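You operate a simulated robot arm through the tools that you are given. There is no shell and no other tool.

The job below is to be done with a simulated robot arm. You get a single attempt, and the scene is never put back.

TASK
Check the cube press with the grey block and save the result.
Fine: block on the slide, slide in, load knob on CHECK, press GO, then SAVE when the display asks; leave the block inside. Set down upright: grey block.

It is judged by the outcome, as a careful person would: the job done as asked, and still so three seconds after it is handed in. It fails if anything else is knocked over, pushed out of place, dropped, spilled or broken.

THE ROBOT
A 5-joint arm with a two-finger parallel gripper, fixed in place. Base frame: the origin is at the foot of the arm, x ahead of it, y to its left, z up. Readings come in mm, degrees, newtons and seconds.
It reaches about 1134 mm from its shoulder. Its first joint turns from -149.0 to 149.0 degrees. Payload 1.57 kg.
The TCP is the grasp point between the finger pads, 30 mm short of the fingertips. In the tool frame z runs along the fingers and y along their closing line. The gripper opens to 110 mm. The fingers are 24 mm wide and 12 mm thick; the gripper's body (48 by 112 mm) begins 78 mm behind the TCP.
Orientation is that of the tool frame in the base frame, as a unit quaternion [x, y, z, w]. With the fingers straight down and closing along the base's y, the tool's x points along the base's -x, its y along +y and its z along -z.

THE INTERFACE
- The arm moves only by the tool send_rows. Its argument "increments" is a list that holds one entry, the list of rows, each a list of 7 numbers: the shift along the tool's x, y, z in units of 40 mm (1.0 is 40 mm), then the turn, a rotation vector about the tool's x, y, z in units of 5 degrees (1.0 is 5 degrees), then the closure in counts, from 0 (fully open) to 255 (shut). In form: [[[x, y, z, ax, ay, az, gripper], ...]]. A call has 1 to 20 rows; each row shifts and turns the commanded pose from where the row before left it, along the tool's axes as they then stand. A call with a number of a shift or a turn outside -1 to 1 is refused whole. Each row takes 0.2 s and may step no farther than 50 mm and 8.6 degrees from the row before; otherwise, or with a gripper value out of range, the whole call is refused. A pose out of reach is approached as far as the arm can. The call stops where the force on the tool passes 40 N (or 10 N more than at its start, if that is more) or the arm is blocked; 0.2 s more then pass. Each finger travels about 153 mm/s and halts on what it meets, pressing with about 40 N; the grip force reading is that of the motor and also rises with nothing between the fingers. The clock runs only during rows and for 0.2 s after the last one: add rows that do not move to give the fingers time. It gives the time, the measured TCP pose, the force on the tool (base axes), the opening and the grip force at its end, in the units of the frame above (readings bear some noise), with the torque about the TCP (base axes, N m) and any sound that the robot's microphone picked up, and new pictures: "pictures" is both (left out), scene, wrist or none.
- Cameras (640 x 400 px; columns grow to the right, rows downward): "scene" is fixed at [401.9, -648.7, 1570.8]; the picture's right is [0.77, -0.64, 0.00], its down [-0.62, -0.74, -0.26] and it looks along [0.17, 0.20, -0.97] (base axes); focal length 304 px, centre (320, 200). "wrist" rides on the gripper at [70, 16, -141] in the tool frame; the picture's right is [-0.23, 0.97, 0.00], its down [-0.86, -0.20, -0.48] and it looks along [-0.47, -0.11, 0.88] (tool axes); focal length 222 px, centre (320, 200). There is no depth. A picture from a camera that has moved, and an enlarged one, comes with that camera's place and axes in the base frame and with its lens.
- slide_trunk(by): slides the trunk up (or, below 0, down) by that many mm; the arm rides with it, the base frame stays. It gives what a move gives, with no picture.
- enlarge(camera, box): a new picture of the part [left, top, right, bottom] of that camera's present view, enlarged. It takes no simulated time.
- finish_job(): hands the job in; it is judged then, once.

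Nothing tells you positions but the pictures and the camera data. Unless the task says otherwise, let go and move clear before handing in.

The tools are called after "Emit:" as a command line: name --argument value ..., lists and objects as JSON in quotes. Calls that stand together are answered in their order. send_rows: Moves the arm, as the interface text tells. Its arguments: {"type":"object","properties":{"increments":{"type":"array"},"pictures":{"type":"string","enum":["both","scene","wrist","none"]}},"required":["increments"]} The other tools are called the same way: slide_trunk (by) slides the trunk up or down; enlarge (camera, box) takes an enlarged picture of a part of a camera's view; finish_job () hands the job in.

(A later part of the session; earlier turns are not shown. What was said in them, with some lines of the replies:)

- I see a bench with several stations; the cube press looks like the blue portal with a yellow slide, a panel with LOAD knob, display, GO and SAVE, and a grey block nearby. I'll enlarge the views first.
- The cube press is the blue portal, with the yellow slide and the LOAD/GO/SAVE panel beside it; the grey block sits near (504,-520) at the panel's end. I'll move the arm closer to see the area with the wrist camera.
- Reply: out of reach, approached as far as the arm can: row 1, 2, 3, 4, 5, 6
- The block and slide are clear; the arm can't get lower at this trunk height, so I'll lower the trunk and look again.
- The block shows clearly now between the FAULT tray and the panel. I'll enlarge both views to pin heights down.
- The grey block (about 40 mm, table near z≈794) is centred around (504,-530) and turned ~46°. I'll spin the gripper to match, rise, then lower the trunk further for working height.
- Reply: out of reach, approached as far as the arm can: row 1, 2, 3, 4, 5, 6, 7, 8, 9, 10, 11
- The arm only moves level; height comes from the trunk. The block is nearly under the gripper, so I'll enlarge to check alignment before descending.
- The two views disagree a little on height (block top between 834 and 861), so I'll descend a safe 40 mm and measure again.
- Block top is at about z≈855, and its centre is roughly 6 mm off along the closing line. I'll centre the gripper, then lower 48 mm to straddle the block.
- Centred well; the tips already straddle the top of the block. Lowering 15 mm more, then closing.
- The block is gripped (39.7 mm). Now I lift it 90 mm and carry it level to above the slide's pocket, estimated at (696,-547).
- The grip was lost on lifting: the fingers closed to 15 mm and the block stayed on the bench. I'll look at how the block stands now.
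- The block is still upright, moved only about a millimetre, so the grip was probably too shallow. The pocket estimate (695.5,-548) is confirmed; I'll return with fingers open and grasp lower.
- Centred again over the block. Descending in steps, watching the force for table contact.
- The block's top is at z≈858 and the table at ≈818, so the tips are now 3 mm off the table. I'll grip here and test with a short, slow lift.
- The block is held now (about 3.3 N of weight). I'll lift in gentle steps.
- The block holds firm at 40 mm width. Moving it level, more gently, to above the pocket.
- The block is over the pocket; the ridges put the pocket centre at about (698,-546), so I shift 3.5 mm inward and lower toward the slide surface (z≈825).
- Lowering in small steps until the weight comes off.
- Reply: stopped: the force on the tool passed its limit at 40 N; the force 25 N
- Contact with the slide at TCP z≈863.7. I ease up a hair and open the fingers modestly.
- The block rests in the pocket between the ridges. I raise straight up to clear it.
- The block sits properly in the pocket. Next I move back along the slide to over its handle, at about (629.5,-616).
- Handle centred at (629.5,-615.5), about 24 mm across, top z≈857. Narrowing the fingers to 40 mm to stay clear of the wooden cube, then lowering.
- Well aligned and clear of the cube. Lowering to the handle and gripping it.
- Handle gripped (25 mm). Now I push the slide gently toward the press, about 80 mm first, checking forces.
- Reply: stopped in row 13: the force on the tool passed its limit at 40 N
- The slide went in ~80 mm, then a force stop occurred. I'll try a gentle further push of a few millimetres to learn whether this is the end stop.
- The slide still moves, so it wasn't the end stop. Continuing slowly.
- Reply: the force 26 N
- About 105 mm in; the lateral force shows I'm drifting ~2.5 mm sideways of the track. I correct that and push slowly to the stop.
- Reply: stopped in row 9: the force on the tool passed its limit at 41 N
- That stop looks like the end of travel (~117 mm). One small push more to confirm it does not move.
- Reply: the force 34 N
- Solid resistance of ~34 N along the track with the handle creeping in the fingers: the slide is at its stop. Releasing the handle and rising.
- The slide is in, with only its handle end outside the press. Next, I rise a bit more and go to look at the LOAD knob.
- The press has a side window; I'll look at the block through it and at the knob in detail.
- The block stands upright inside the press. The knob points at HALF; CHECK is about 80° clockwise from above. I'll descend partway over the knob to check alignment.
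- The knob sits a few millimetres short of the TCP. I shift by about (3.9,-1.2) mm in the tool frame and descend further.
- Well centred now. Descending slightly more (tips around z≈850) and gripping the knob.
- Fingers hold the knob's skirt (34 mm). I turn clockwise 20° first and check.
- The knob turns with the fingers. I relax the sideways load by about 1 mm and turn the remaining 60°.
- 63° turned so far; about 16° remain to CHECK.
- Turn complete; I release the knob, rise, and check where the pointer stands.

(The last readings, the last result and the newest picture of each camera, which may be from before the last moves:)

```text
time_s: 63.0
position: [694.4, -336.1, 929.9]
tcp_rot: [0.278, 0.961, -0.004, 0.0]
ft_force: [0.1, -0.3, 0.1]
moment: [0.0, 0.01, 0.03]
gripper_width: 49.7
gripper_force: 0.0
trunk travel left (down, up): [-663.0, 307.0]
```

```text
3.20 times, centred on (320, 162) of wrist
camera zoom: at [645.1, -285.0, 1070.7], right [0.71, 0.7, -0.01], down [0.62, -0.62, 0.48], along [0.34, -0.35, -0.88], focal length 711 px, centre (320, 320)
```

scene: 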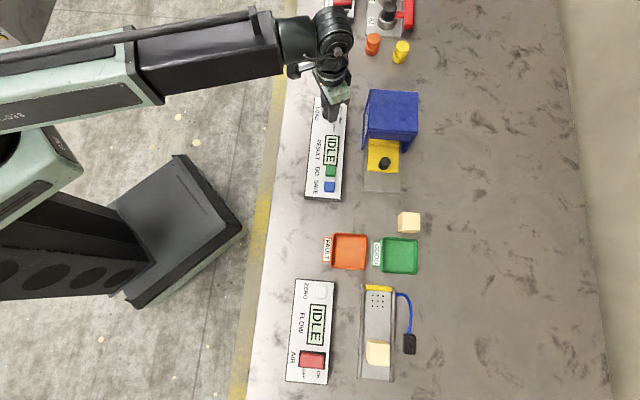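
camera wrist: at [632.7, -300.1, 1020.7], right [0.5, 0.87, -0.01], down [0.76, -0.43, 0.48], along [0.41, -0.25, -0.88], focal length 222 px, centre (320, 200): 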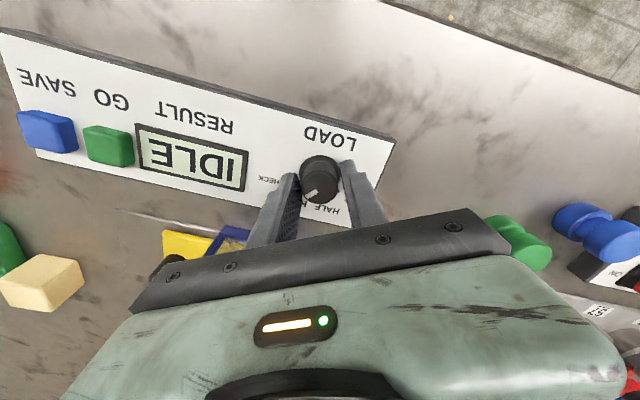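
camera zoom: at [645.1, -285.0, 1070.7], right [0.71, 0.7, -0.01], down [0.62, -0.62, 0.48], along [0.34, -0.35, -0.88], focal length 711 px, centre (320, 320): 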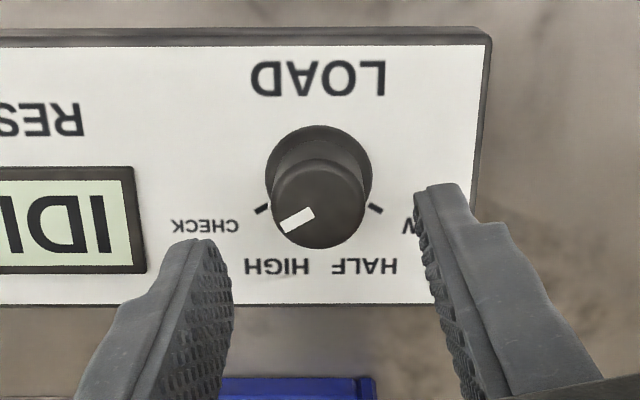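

The pointer appears at CHECK; I'll zoom to make sure.

Emit:
enlarge --camera "wrist" --box '[285, 125, 355, 169]'

Emit:
enlarge --camera "scene" --box '[300, 90, 380, 140]'

```text
9.09 times, centred on (320, 147) of wrist
camera zoom: at [645.1, -285.0, 1070.7], right [0.71, 0.7, -0.01], down [0.62, -0.62, 0.48], along [0.34, -0.35, -0.88], focal length 2019 px, centre (320, 682)
```

zoom: 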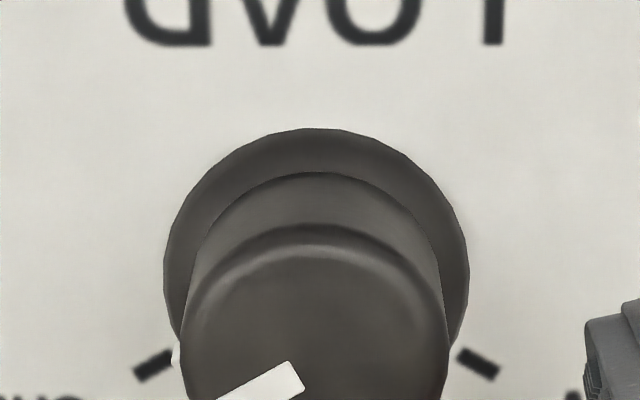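

```text
8.00 times, centred on (340, 115) of scene
camera zoom: at [401.9, -648.7, 1570.8], right [0.77, -0.64, 0.0], down [-0.62, -0.74, -0.26], along [0.17, 0.2, -0.97], focal length 2436 px, centre (160, 880)
```

zoom: 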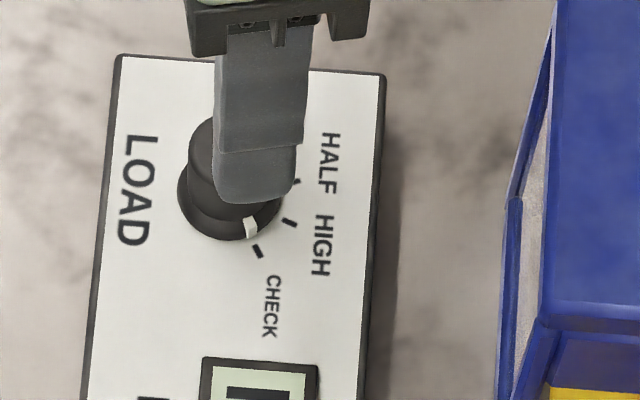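

The pointer mark lines up with the CHECK tick. Next I align to the panel, close the fingers, and move above GO (≈(589,-464)) at safe height.

Emit:
send_rows --increments '[[[0, 0, 0, 0, 0, 0.74, 140], [0, 0, 0, 0, 0, 0.74, 140], [0, 0, 0, 0, 0, 0.74, 255], [-0.058, -0.822, 0, 0, 0, 0, 255], [-0.058, -0.822, 0, 0, 0, 0, 255], [-0.058, -0.822, 0, 0, 0, 0, 255], [-0.058, -0.822, 0, 0, 0, 0, 255], [-0.058, -0.822, 0, 0, 0, 0, 255], [0, 0, 0, 0, 0, 0, 255]]]'

Emit:
enlarge --camera "wrist" --box '[220, 90, 420, 215]'

```text
time_s: 65.0
position: [590.4, -465.9, 929.1]
tcp_rot: [0.369, 0.929, -0.004, 0.001]
ft_force: [0.2, -1.0, -0.5]
moment: [-0.01, 0.02, -0.05]
gripper_width: 0.3
gripper_force: 21.3
trunk travel left (down, up): [-663.0, 307.0]
camera wrist: at [551.2, -405.3, 1070.6], right [0.83, 0.55, -0.01], down [0.49, -0.73, 0.48], along [0.26, -0.41, -0.87], focal length 222 px, centre (320, 200)
```

scene: 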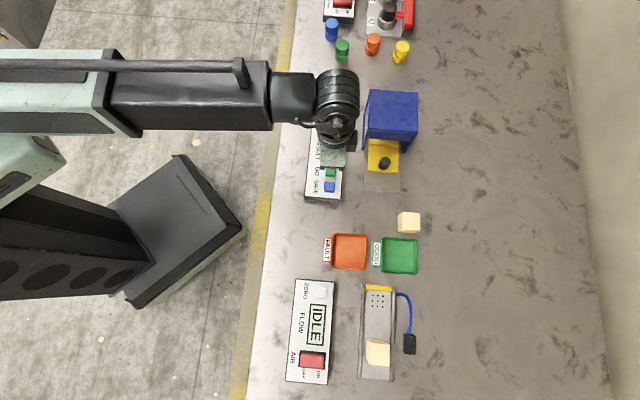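
wrist: 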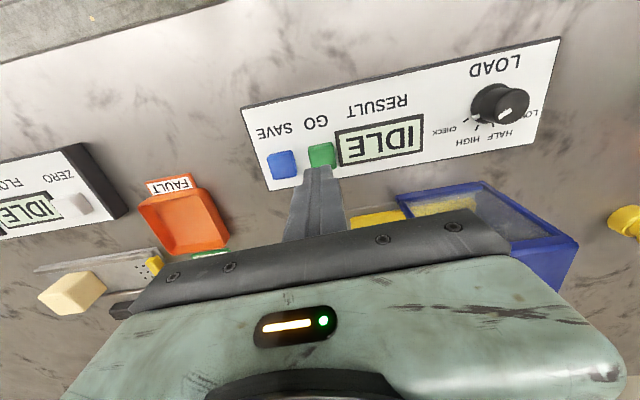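

```text
3.20 times, centred on (320, 152) of wrist
camera zoom: at [551.2, -405.3, 1070.6], right [0.83, 0.55, -0.01], down [0.49, -0.73, 0.48], along [0.26, -0.41, -0.87], focal length 711 px, centre (320, 352)
```

zoom: 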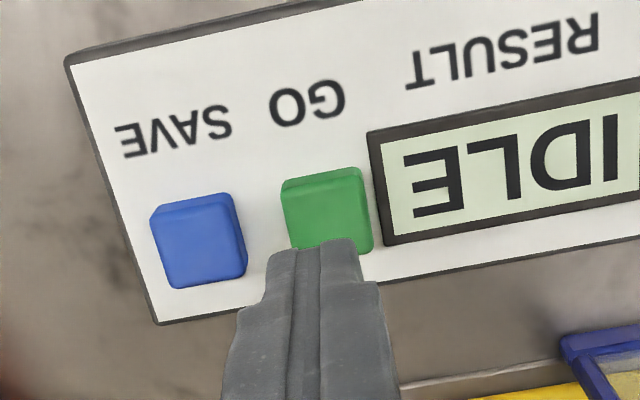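

GO is ~3 mm off, which keeps my tips clear of the display bezel. I shift 1.5 mm sideways and lower toward the button in steps.

Emit:
send_rows --increments '[[[0.0375, 0.02, 0, 0, 0, 0, 255], [0, 0, 0, 0, 0, 0, 255]]]' --pictures "none"

Emit:
slide_trunk --by -35

Emit:
enlarge --camera "wrist" --box '[220, 90, 420, 215]'

Emit:
enlarge --camera "scene" --box '[290, 140, 370, 200]'

```text
time_s: 65.6
position: [589.1, -462.9, 929.4]
tcp_rot: [0.368, 0.93, -0.004, 0.001]
ft_force: [-1.0, 0.1, 1.2]
moment: [-0.01, 0.03, -0.02]
gripper_width: 0.0
gripper_force: 21.6
trunk travel left (down, up): [-663.0, 307.0]
```

```text
time_s: 66.4
position: [589.5, -462.7, 895.2]
tcp_rot: [0.369, 0.929, -0.004, 0.001]
ft_force: [-0.3, 0.5, -0.5]
moment: [0.02, 0.0, 0.0]
gripper_width: 0.2
gripper_force: 21.7
trunk travel left (down, up): [-628.0, 342.0]
```

```text
3.20 times, centred on (320, 152) of wrist
camera zoom: at [550.6, -403.0, 1035.6], right [0.83, 0.55, -0.01], down [0.49, -0.73, 0.48], along [0.26, -0.41, -0.87], focal length 711 px, centre (320, 352)
```

zoom: 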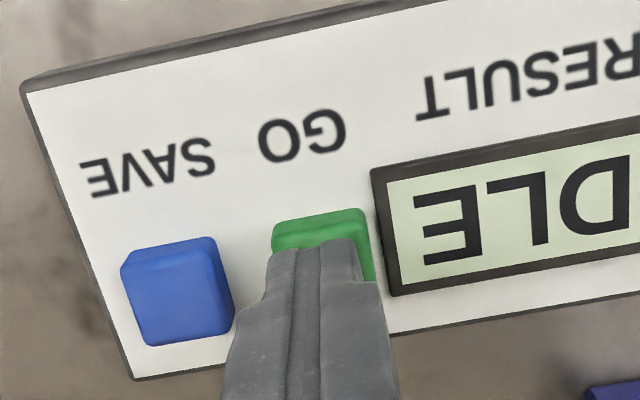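

```text
6.67 times, centred on (330, 170) of scene
camera zoom: at [401.9, -648.7, 1570.8], right [0.77, -0.64, 0.0], down [-0.62, -0.74, -0.26], along [0.17, 0.2, -0.97], focal length 2030 px, centre (253, 400)
```

zoom: 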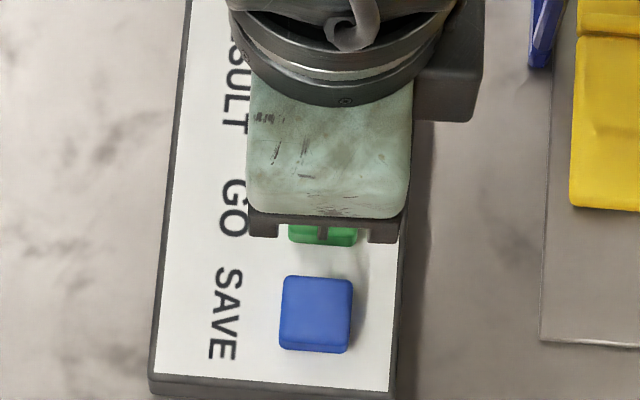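

Tips are ~13 mm above GO. Lowering stepwise to press it.

Emit:
slide_trunk --by -9

Emit:
slide_trunk --by -3

Emit:
enlarge --camera "wrist" --box '[220, 90, 420, 215]'

```text
time_s: 67.0
position: [589.0, -463.8, 887.0]
tcp_rot: [0.368, 0.93, -0.005, 0.002]
ft_force: [0.0, 0.3, 1.9]
moment: [0.03, 0.01, 0.02]
gripper_width: 0.0
gripper_force: 21.3
trunk travel left (down, up): [-619.0, 351.0]
heard: click
```

```text
time_s: 67.5
position: [588.2, -462.6, 884.3]
tcp_rot: [0.369, 0.929, -0.003, 0.001]
ft_force: [1.8, -1.7, 6.9]
moment: [-0.01, -0.02, -0.02]
gripper_width: 0.1
gripper_force: 21.6
trunk travel left (down, up): [-616.0, 354.0]
```

```text
3.20 times, centred on (320, 152) of wrist
camera zoom: at [550.5, -402.9, 1023.9], right [0.83, 0.55, -0.01], down [0.49, -0.73, 0.48], along [0.26, -0.41, -0.87], focal length 711 px, centre (320, 352)
```

zoom: 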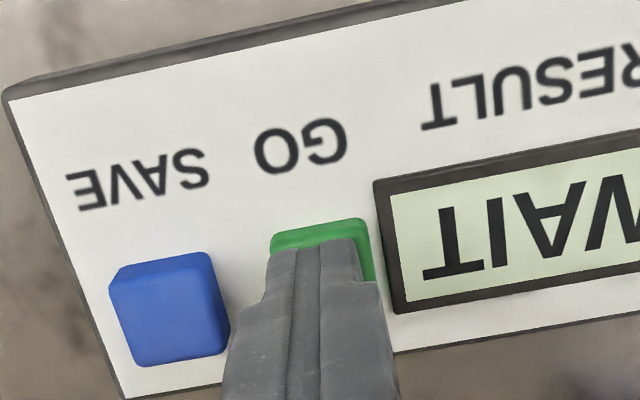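

GO clicked and the display reads WAIT. I rise off the button and move over beside SAVE while the display works.

Emit:
slide_trunk --by 35

Emit:
enlarge --camera "wrist" --box '[220, 80, 540, 220]'

```text
time_s: 68.3
position: [588.7, -462.7, 918.6]
tcp_rot: [0.369, 0.929, -0.005, 0.001]
ft_force: [0.3, 0.3, 0.7]
moment: [0.03, 0.0, 0.01]
gripper_width: 0.1
gripper_force: 21.3
trunk travel left (down, up): [-651.0, 319.0]
```

```text
2.00 times, centred on (380, 150) of wrist
camera zoom: at [550.6, -403.0, 1058.6], right [0.83, 0.55, -0.01], down [0.49, -0.73, 0.48], along [0.26, -0.41, -0.88], focal length 444 px, centre (200, 300)
```

zoom: 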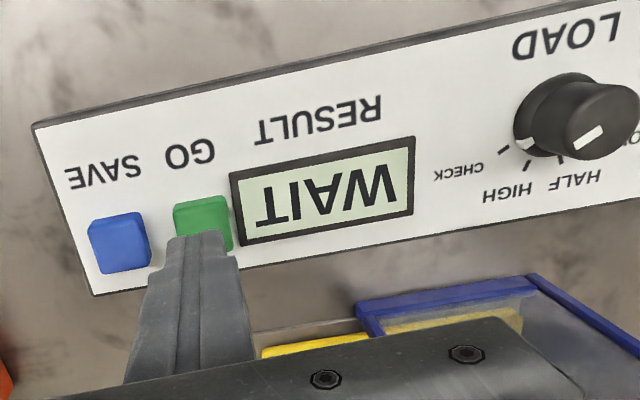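

Moving over SAVE at height and watching the display.

Emit:
send_rows --increments '[[[0, -0.5, 0, 0, 0, 0, 255], [0, -0.5, 0, 0, 0, 0, 255], [0, 0, 0, 0, 0, 0, 255], [0, 0, 0, 0, 0, 0, 255]]]'

Emit:
enlarge --camera "wrist" --box '[220, 80, 540, 220]'

```text
time_s: 69.3
position: [562.1, -490.8, 918.2]
tcp_rot: [0.368, 0.93, -0.004, 0.001]
ft_force: [0.3, -0.6, -0.4]
moment: [-0.01, 0.01, 0.0]
gripper_width: 0.0
gripper_force: 21.7
trunk travel left (down, up): [-651.0, 319.0]
camera wrist: at [522.9, -431.7, 1058.6], right [0.83, 0.55, -0.01], down [0.49, -0.73, 0.48], along [0.26, -0.41, -0.87], focal length 222 px, centre (320, 200)
```

scene: 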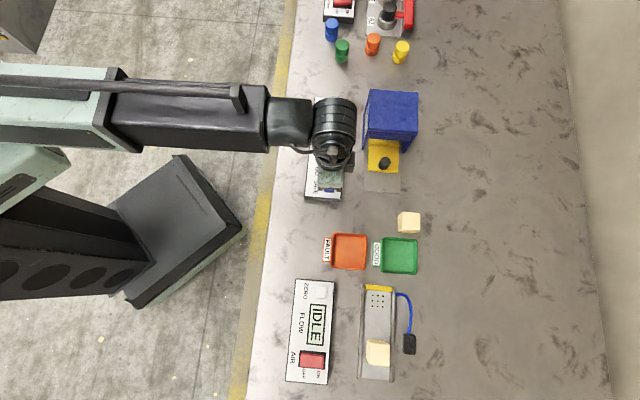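
wrist: 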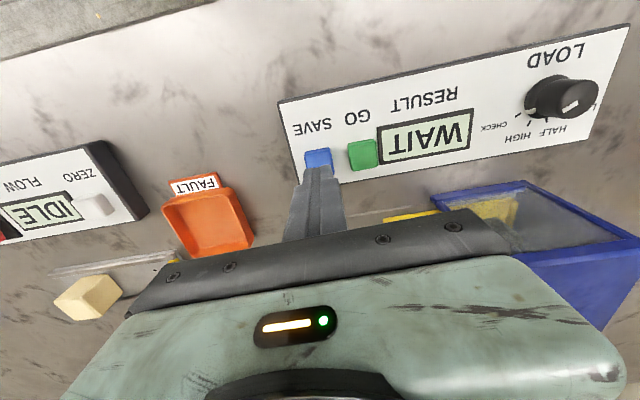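

```text
2.00 times, centred on (380, 150) of wrist
camera zoom: at [522.9, -431.7, 1058.6], right [0.83, 0.55, -0.01], down [0.49, -0.73, 0.48], along [0.26, -0.41, -0.87], focal length 444 px, centre (200, 300)
```

zoom: 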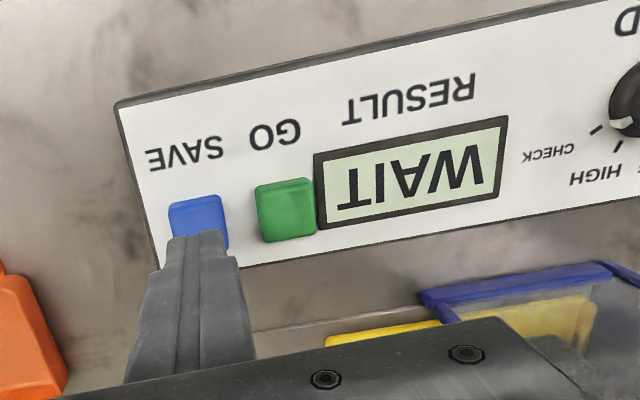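

The tips are over SAVE; the display still says WAIT. I hold and wait.

Emit:
send_rows --increments '[[[0, 0, 0, 0, 0, 0, 255], [0, 0, 0, 0, 0, 0, 255], [0, 0, 0, 0, 0, 0, 255], [0, 0, 0, 0, 0, 0, 255], [0, 0, 0, 0, 0, 0, 255], [0, 0, 0, 0, 0, 0, 255], [0, 0, 0, 0, 0, 0, 255], [0, 0, 0, 0, 0, 0, 255], [0, 0, 0, 0, 0, 0, 255], [0, 0, 0, 0, 0, 0, 255]]]' --pictures "none"

Emit:
enlarge --camera "wrist" --box '[220, 80, 540, 220]'

```text
time_s: 71.5
position: [561.1, -493.1, 917.9]
tcp_rot: [0.369, 0.929, -0.004, 0.001]
ft_force: [-0.7, 0.2, 1.3]
moment: [0.0, 0.01, 0.0]
gripper_width: 0.1
gripper_force: 21.3
trunk travel left (down, up): [-651.0, 319.0]
```

```text
2.00 times, centred on (380, 150) of wrist
camera zoom: at [523.0, -431.6, 1058.6], right [0.83, 0.55, -0.01], down [0.49, -0.73, 0.48], along [0.26, -0.41, -0.87], focal length 444 px, centre (200, 300)
```

zoom: 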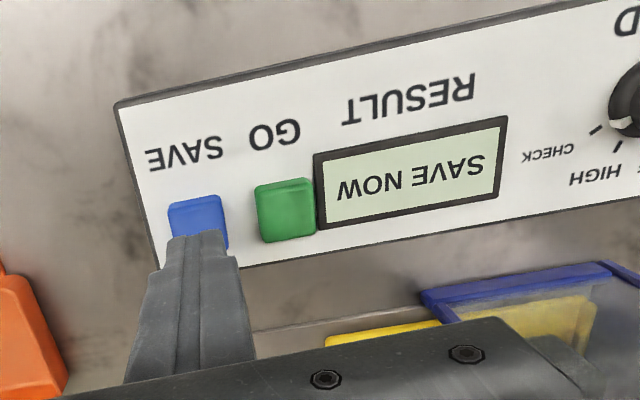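

The display reads SAVE NOW, so I press SAVE straight away.

Emit:
slide_trunk --by -31

Emit:
slide_trunk --by -3

Emit:
enlarge --camera "wrist" --box '[220, 80, 540, 220]'

```text
time_s: 72.3
position: [561.9, -492.6, 887.4]
tcp_rot: [0.369, 0.93, -0.004, 0.001]
ft_force: [1.3, -0.5, 1.4]
moment: [-0.01, -0.02, -0.01]
gripper_width: 0.0
gripper_force: 21.3
trunk travel left (down, up): [-620.0, 350.0]
heard: click
```

```text
time_s: 72.8
position: [562.2, -491.9, 884.2]
tcp_rot: [0.369, 0.929, -0.005, 0.001]
ft_force: [1.3, -0.5, 3.4]
moment: [-0.01, 0.0, -0.01]
gripper_width: 0.0
gripper_force: 21.5
trunk travel left (down, up): [-617.0, 353.0]
```

```text
2.00 times, centred on (380, 150) of wrist
camera zoom: at [523.0, -431.6, 1024.7], right [0.83, 0.55, -0.01], down [0.49, -0.73, 0.48], along [0.26, -0.41, -0.87], focal length 444 px, centre (200, 300)
```

zoom: 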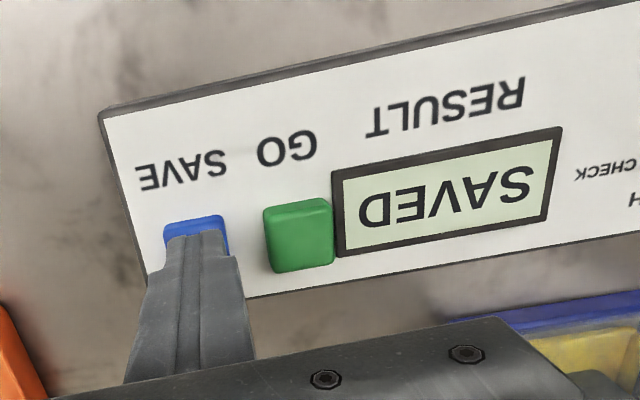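

The display shows SAVED. I rise well clear and check the whole scene.

Emit:
slide_trunk --by 30

Emit:
slide_trunk --by 120

Emit:
send_rows --increments '[[[0.8, -0.5, 0, 0, 0, 0, 255], [0.8, -0.5, 0, 0, 0, 0, 255], [0.8, -0.5, 0, 0, 0, 0, 255], [0, 0, 0, 0, 0, 0, 255], [0, 0, 0, 0, 0, 0, 255]]]'

Emit:
enlarge --camera "scene" --box '[290, 80, 450, 240]'

Emit:
enlarge --camera "wrist" --box '[340, 60, 640, 220]'

```text
time_s: 73.5
position: [561.2, -492.5, 913.8]
tcp_rot: [0.369, 0.929, -0.004, 0.0]
ft_force: [-0.3, 0.3, 1.0]
moment: [0.02, -0.01, -0.01]
gripper_width: 0.0
gripper_force: 21.4
trunk travel left (down, up): [-647.0, 323.0]
```

```text
time_s: 75.0
position: [562.4, -492.4, 1033.8]
tcp_rot: [0.369, 0.929, -0.005, 0.001]
ft_force: [0.3, -0.6, -0.8]
moment: [0.0, -0.02, 0.0]
gripper_width: 0.0
gripper_force: 21.2
trunk travel left (down, up): [-767.0, 203.0]
```

```text
time_s: 76.2
position: [450.1, -471.4, 1034.0]
tcp_rot: [0.369, 0.93, -0.004, 0.0]
ft_force: [-1.0, -1.5, 0.3]
moment: [-0.01, 0.02, -0.02]
gripper_width: 0.0
gripper_force: 21.4
trunk travel left (down, up): [-767.0, 203.0]
camera wrist: at [411.2, -411.2, 1174.6], right [0.83, 0.55, -0.01], down [0.49, -0.73, 0.48], along [0.26, -0.41, -0.88], focal length 222 px, centre (320, 200)
```

scene: 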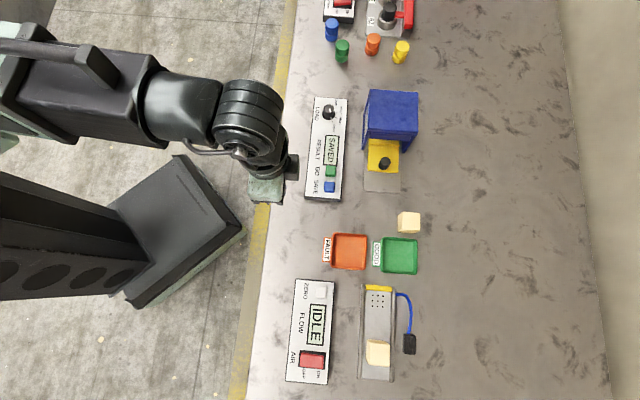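
wrist: 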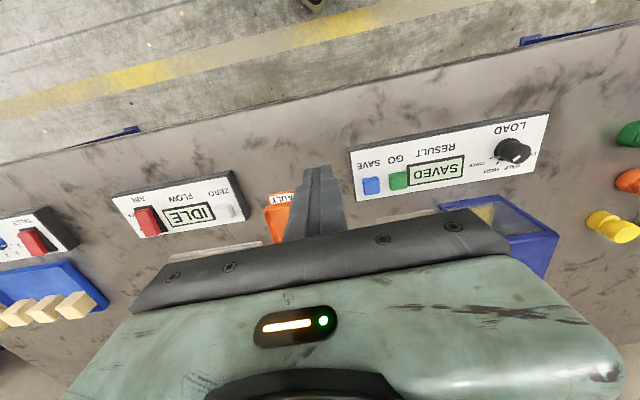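

```text
2.50 times, centred on (370, 160) of scene
camera zoom: at [401.9, -648.7, 1570.8], right [0.77, -0.64, 0.0], down [-0.62, -0.74, -0.26], along [0.17, 0.2, -0.97], focal length 761 px, centre (195, 300)
```

zoom: 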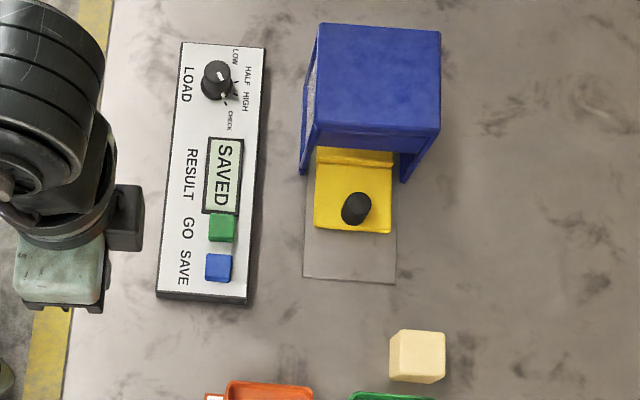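

```text
2.13 times, centred on (490, 140) of wrist
camera zoom: at [411.2, -411.2, 1174.6], right [0.83, 0.55, -0.01], down [0.49, -0.73, 0.48], along [0.26, -0.41, -0.88], focal length 474 px, centre (-43, 328)
```

zoom: 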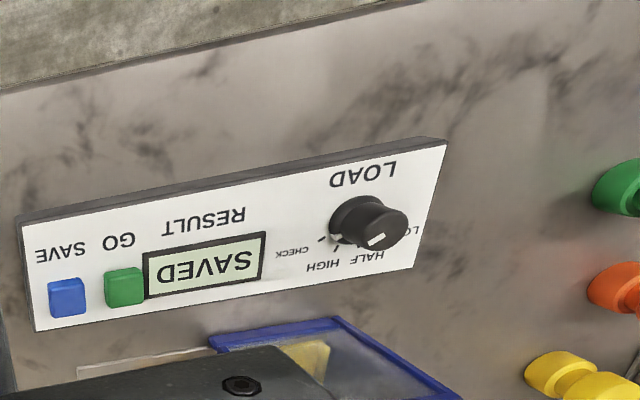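

The display reads SAVED, the slide is in with the grey block inside, and the knob is on CHECK. Nothing else has been disturbed and the arm is clear, so I'm handing in.

Emit:
finish_job

```text
The job is handed in.
```

The cube press check is done with the grey block, and the display reads SAVED. The job has been handed in.

- **Block:** it is on the slide inside the press. I last saw it upright there through the side window, before pressing GO.
- **Slide:** I pushed it in until it hit its end stop.
- **Load knob:** it was on HALF. I turned it to CHECK, and its mark lines up with the CHECK tick.
- **GO and SAVE:** GO clicked and the display went to WAIT. I pressed SAVE when it showed SAVE NOW.

My first lift of the block slipped. The block stayed upright and moved only about a millimetre, and the second, lower grip held.

Nothing else on the bench looked disturbed in the last pictures, and the arm is clear of the press and panel.
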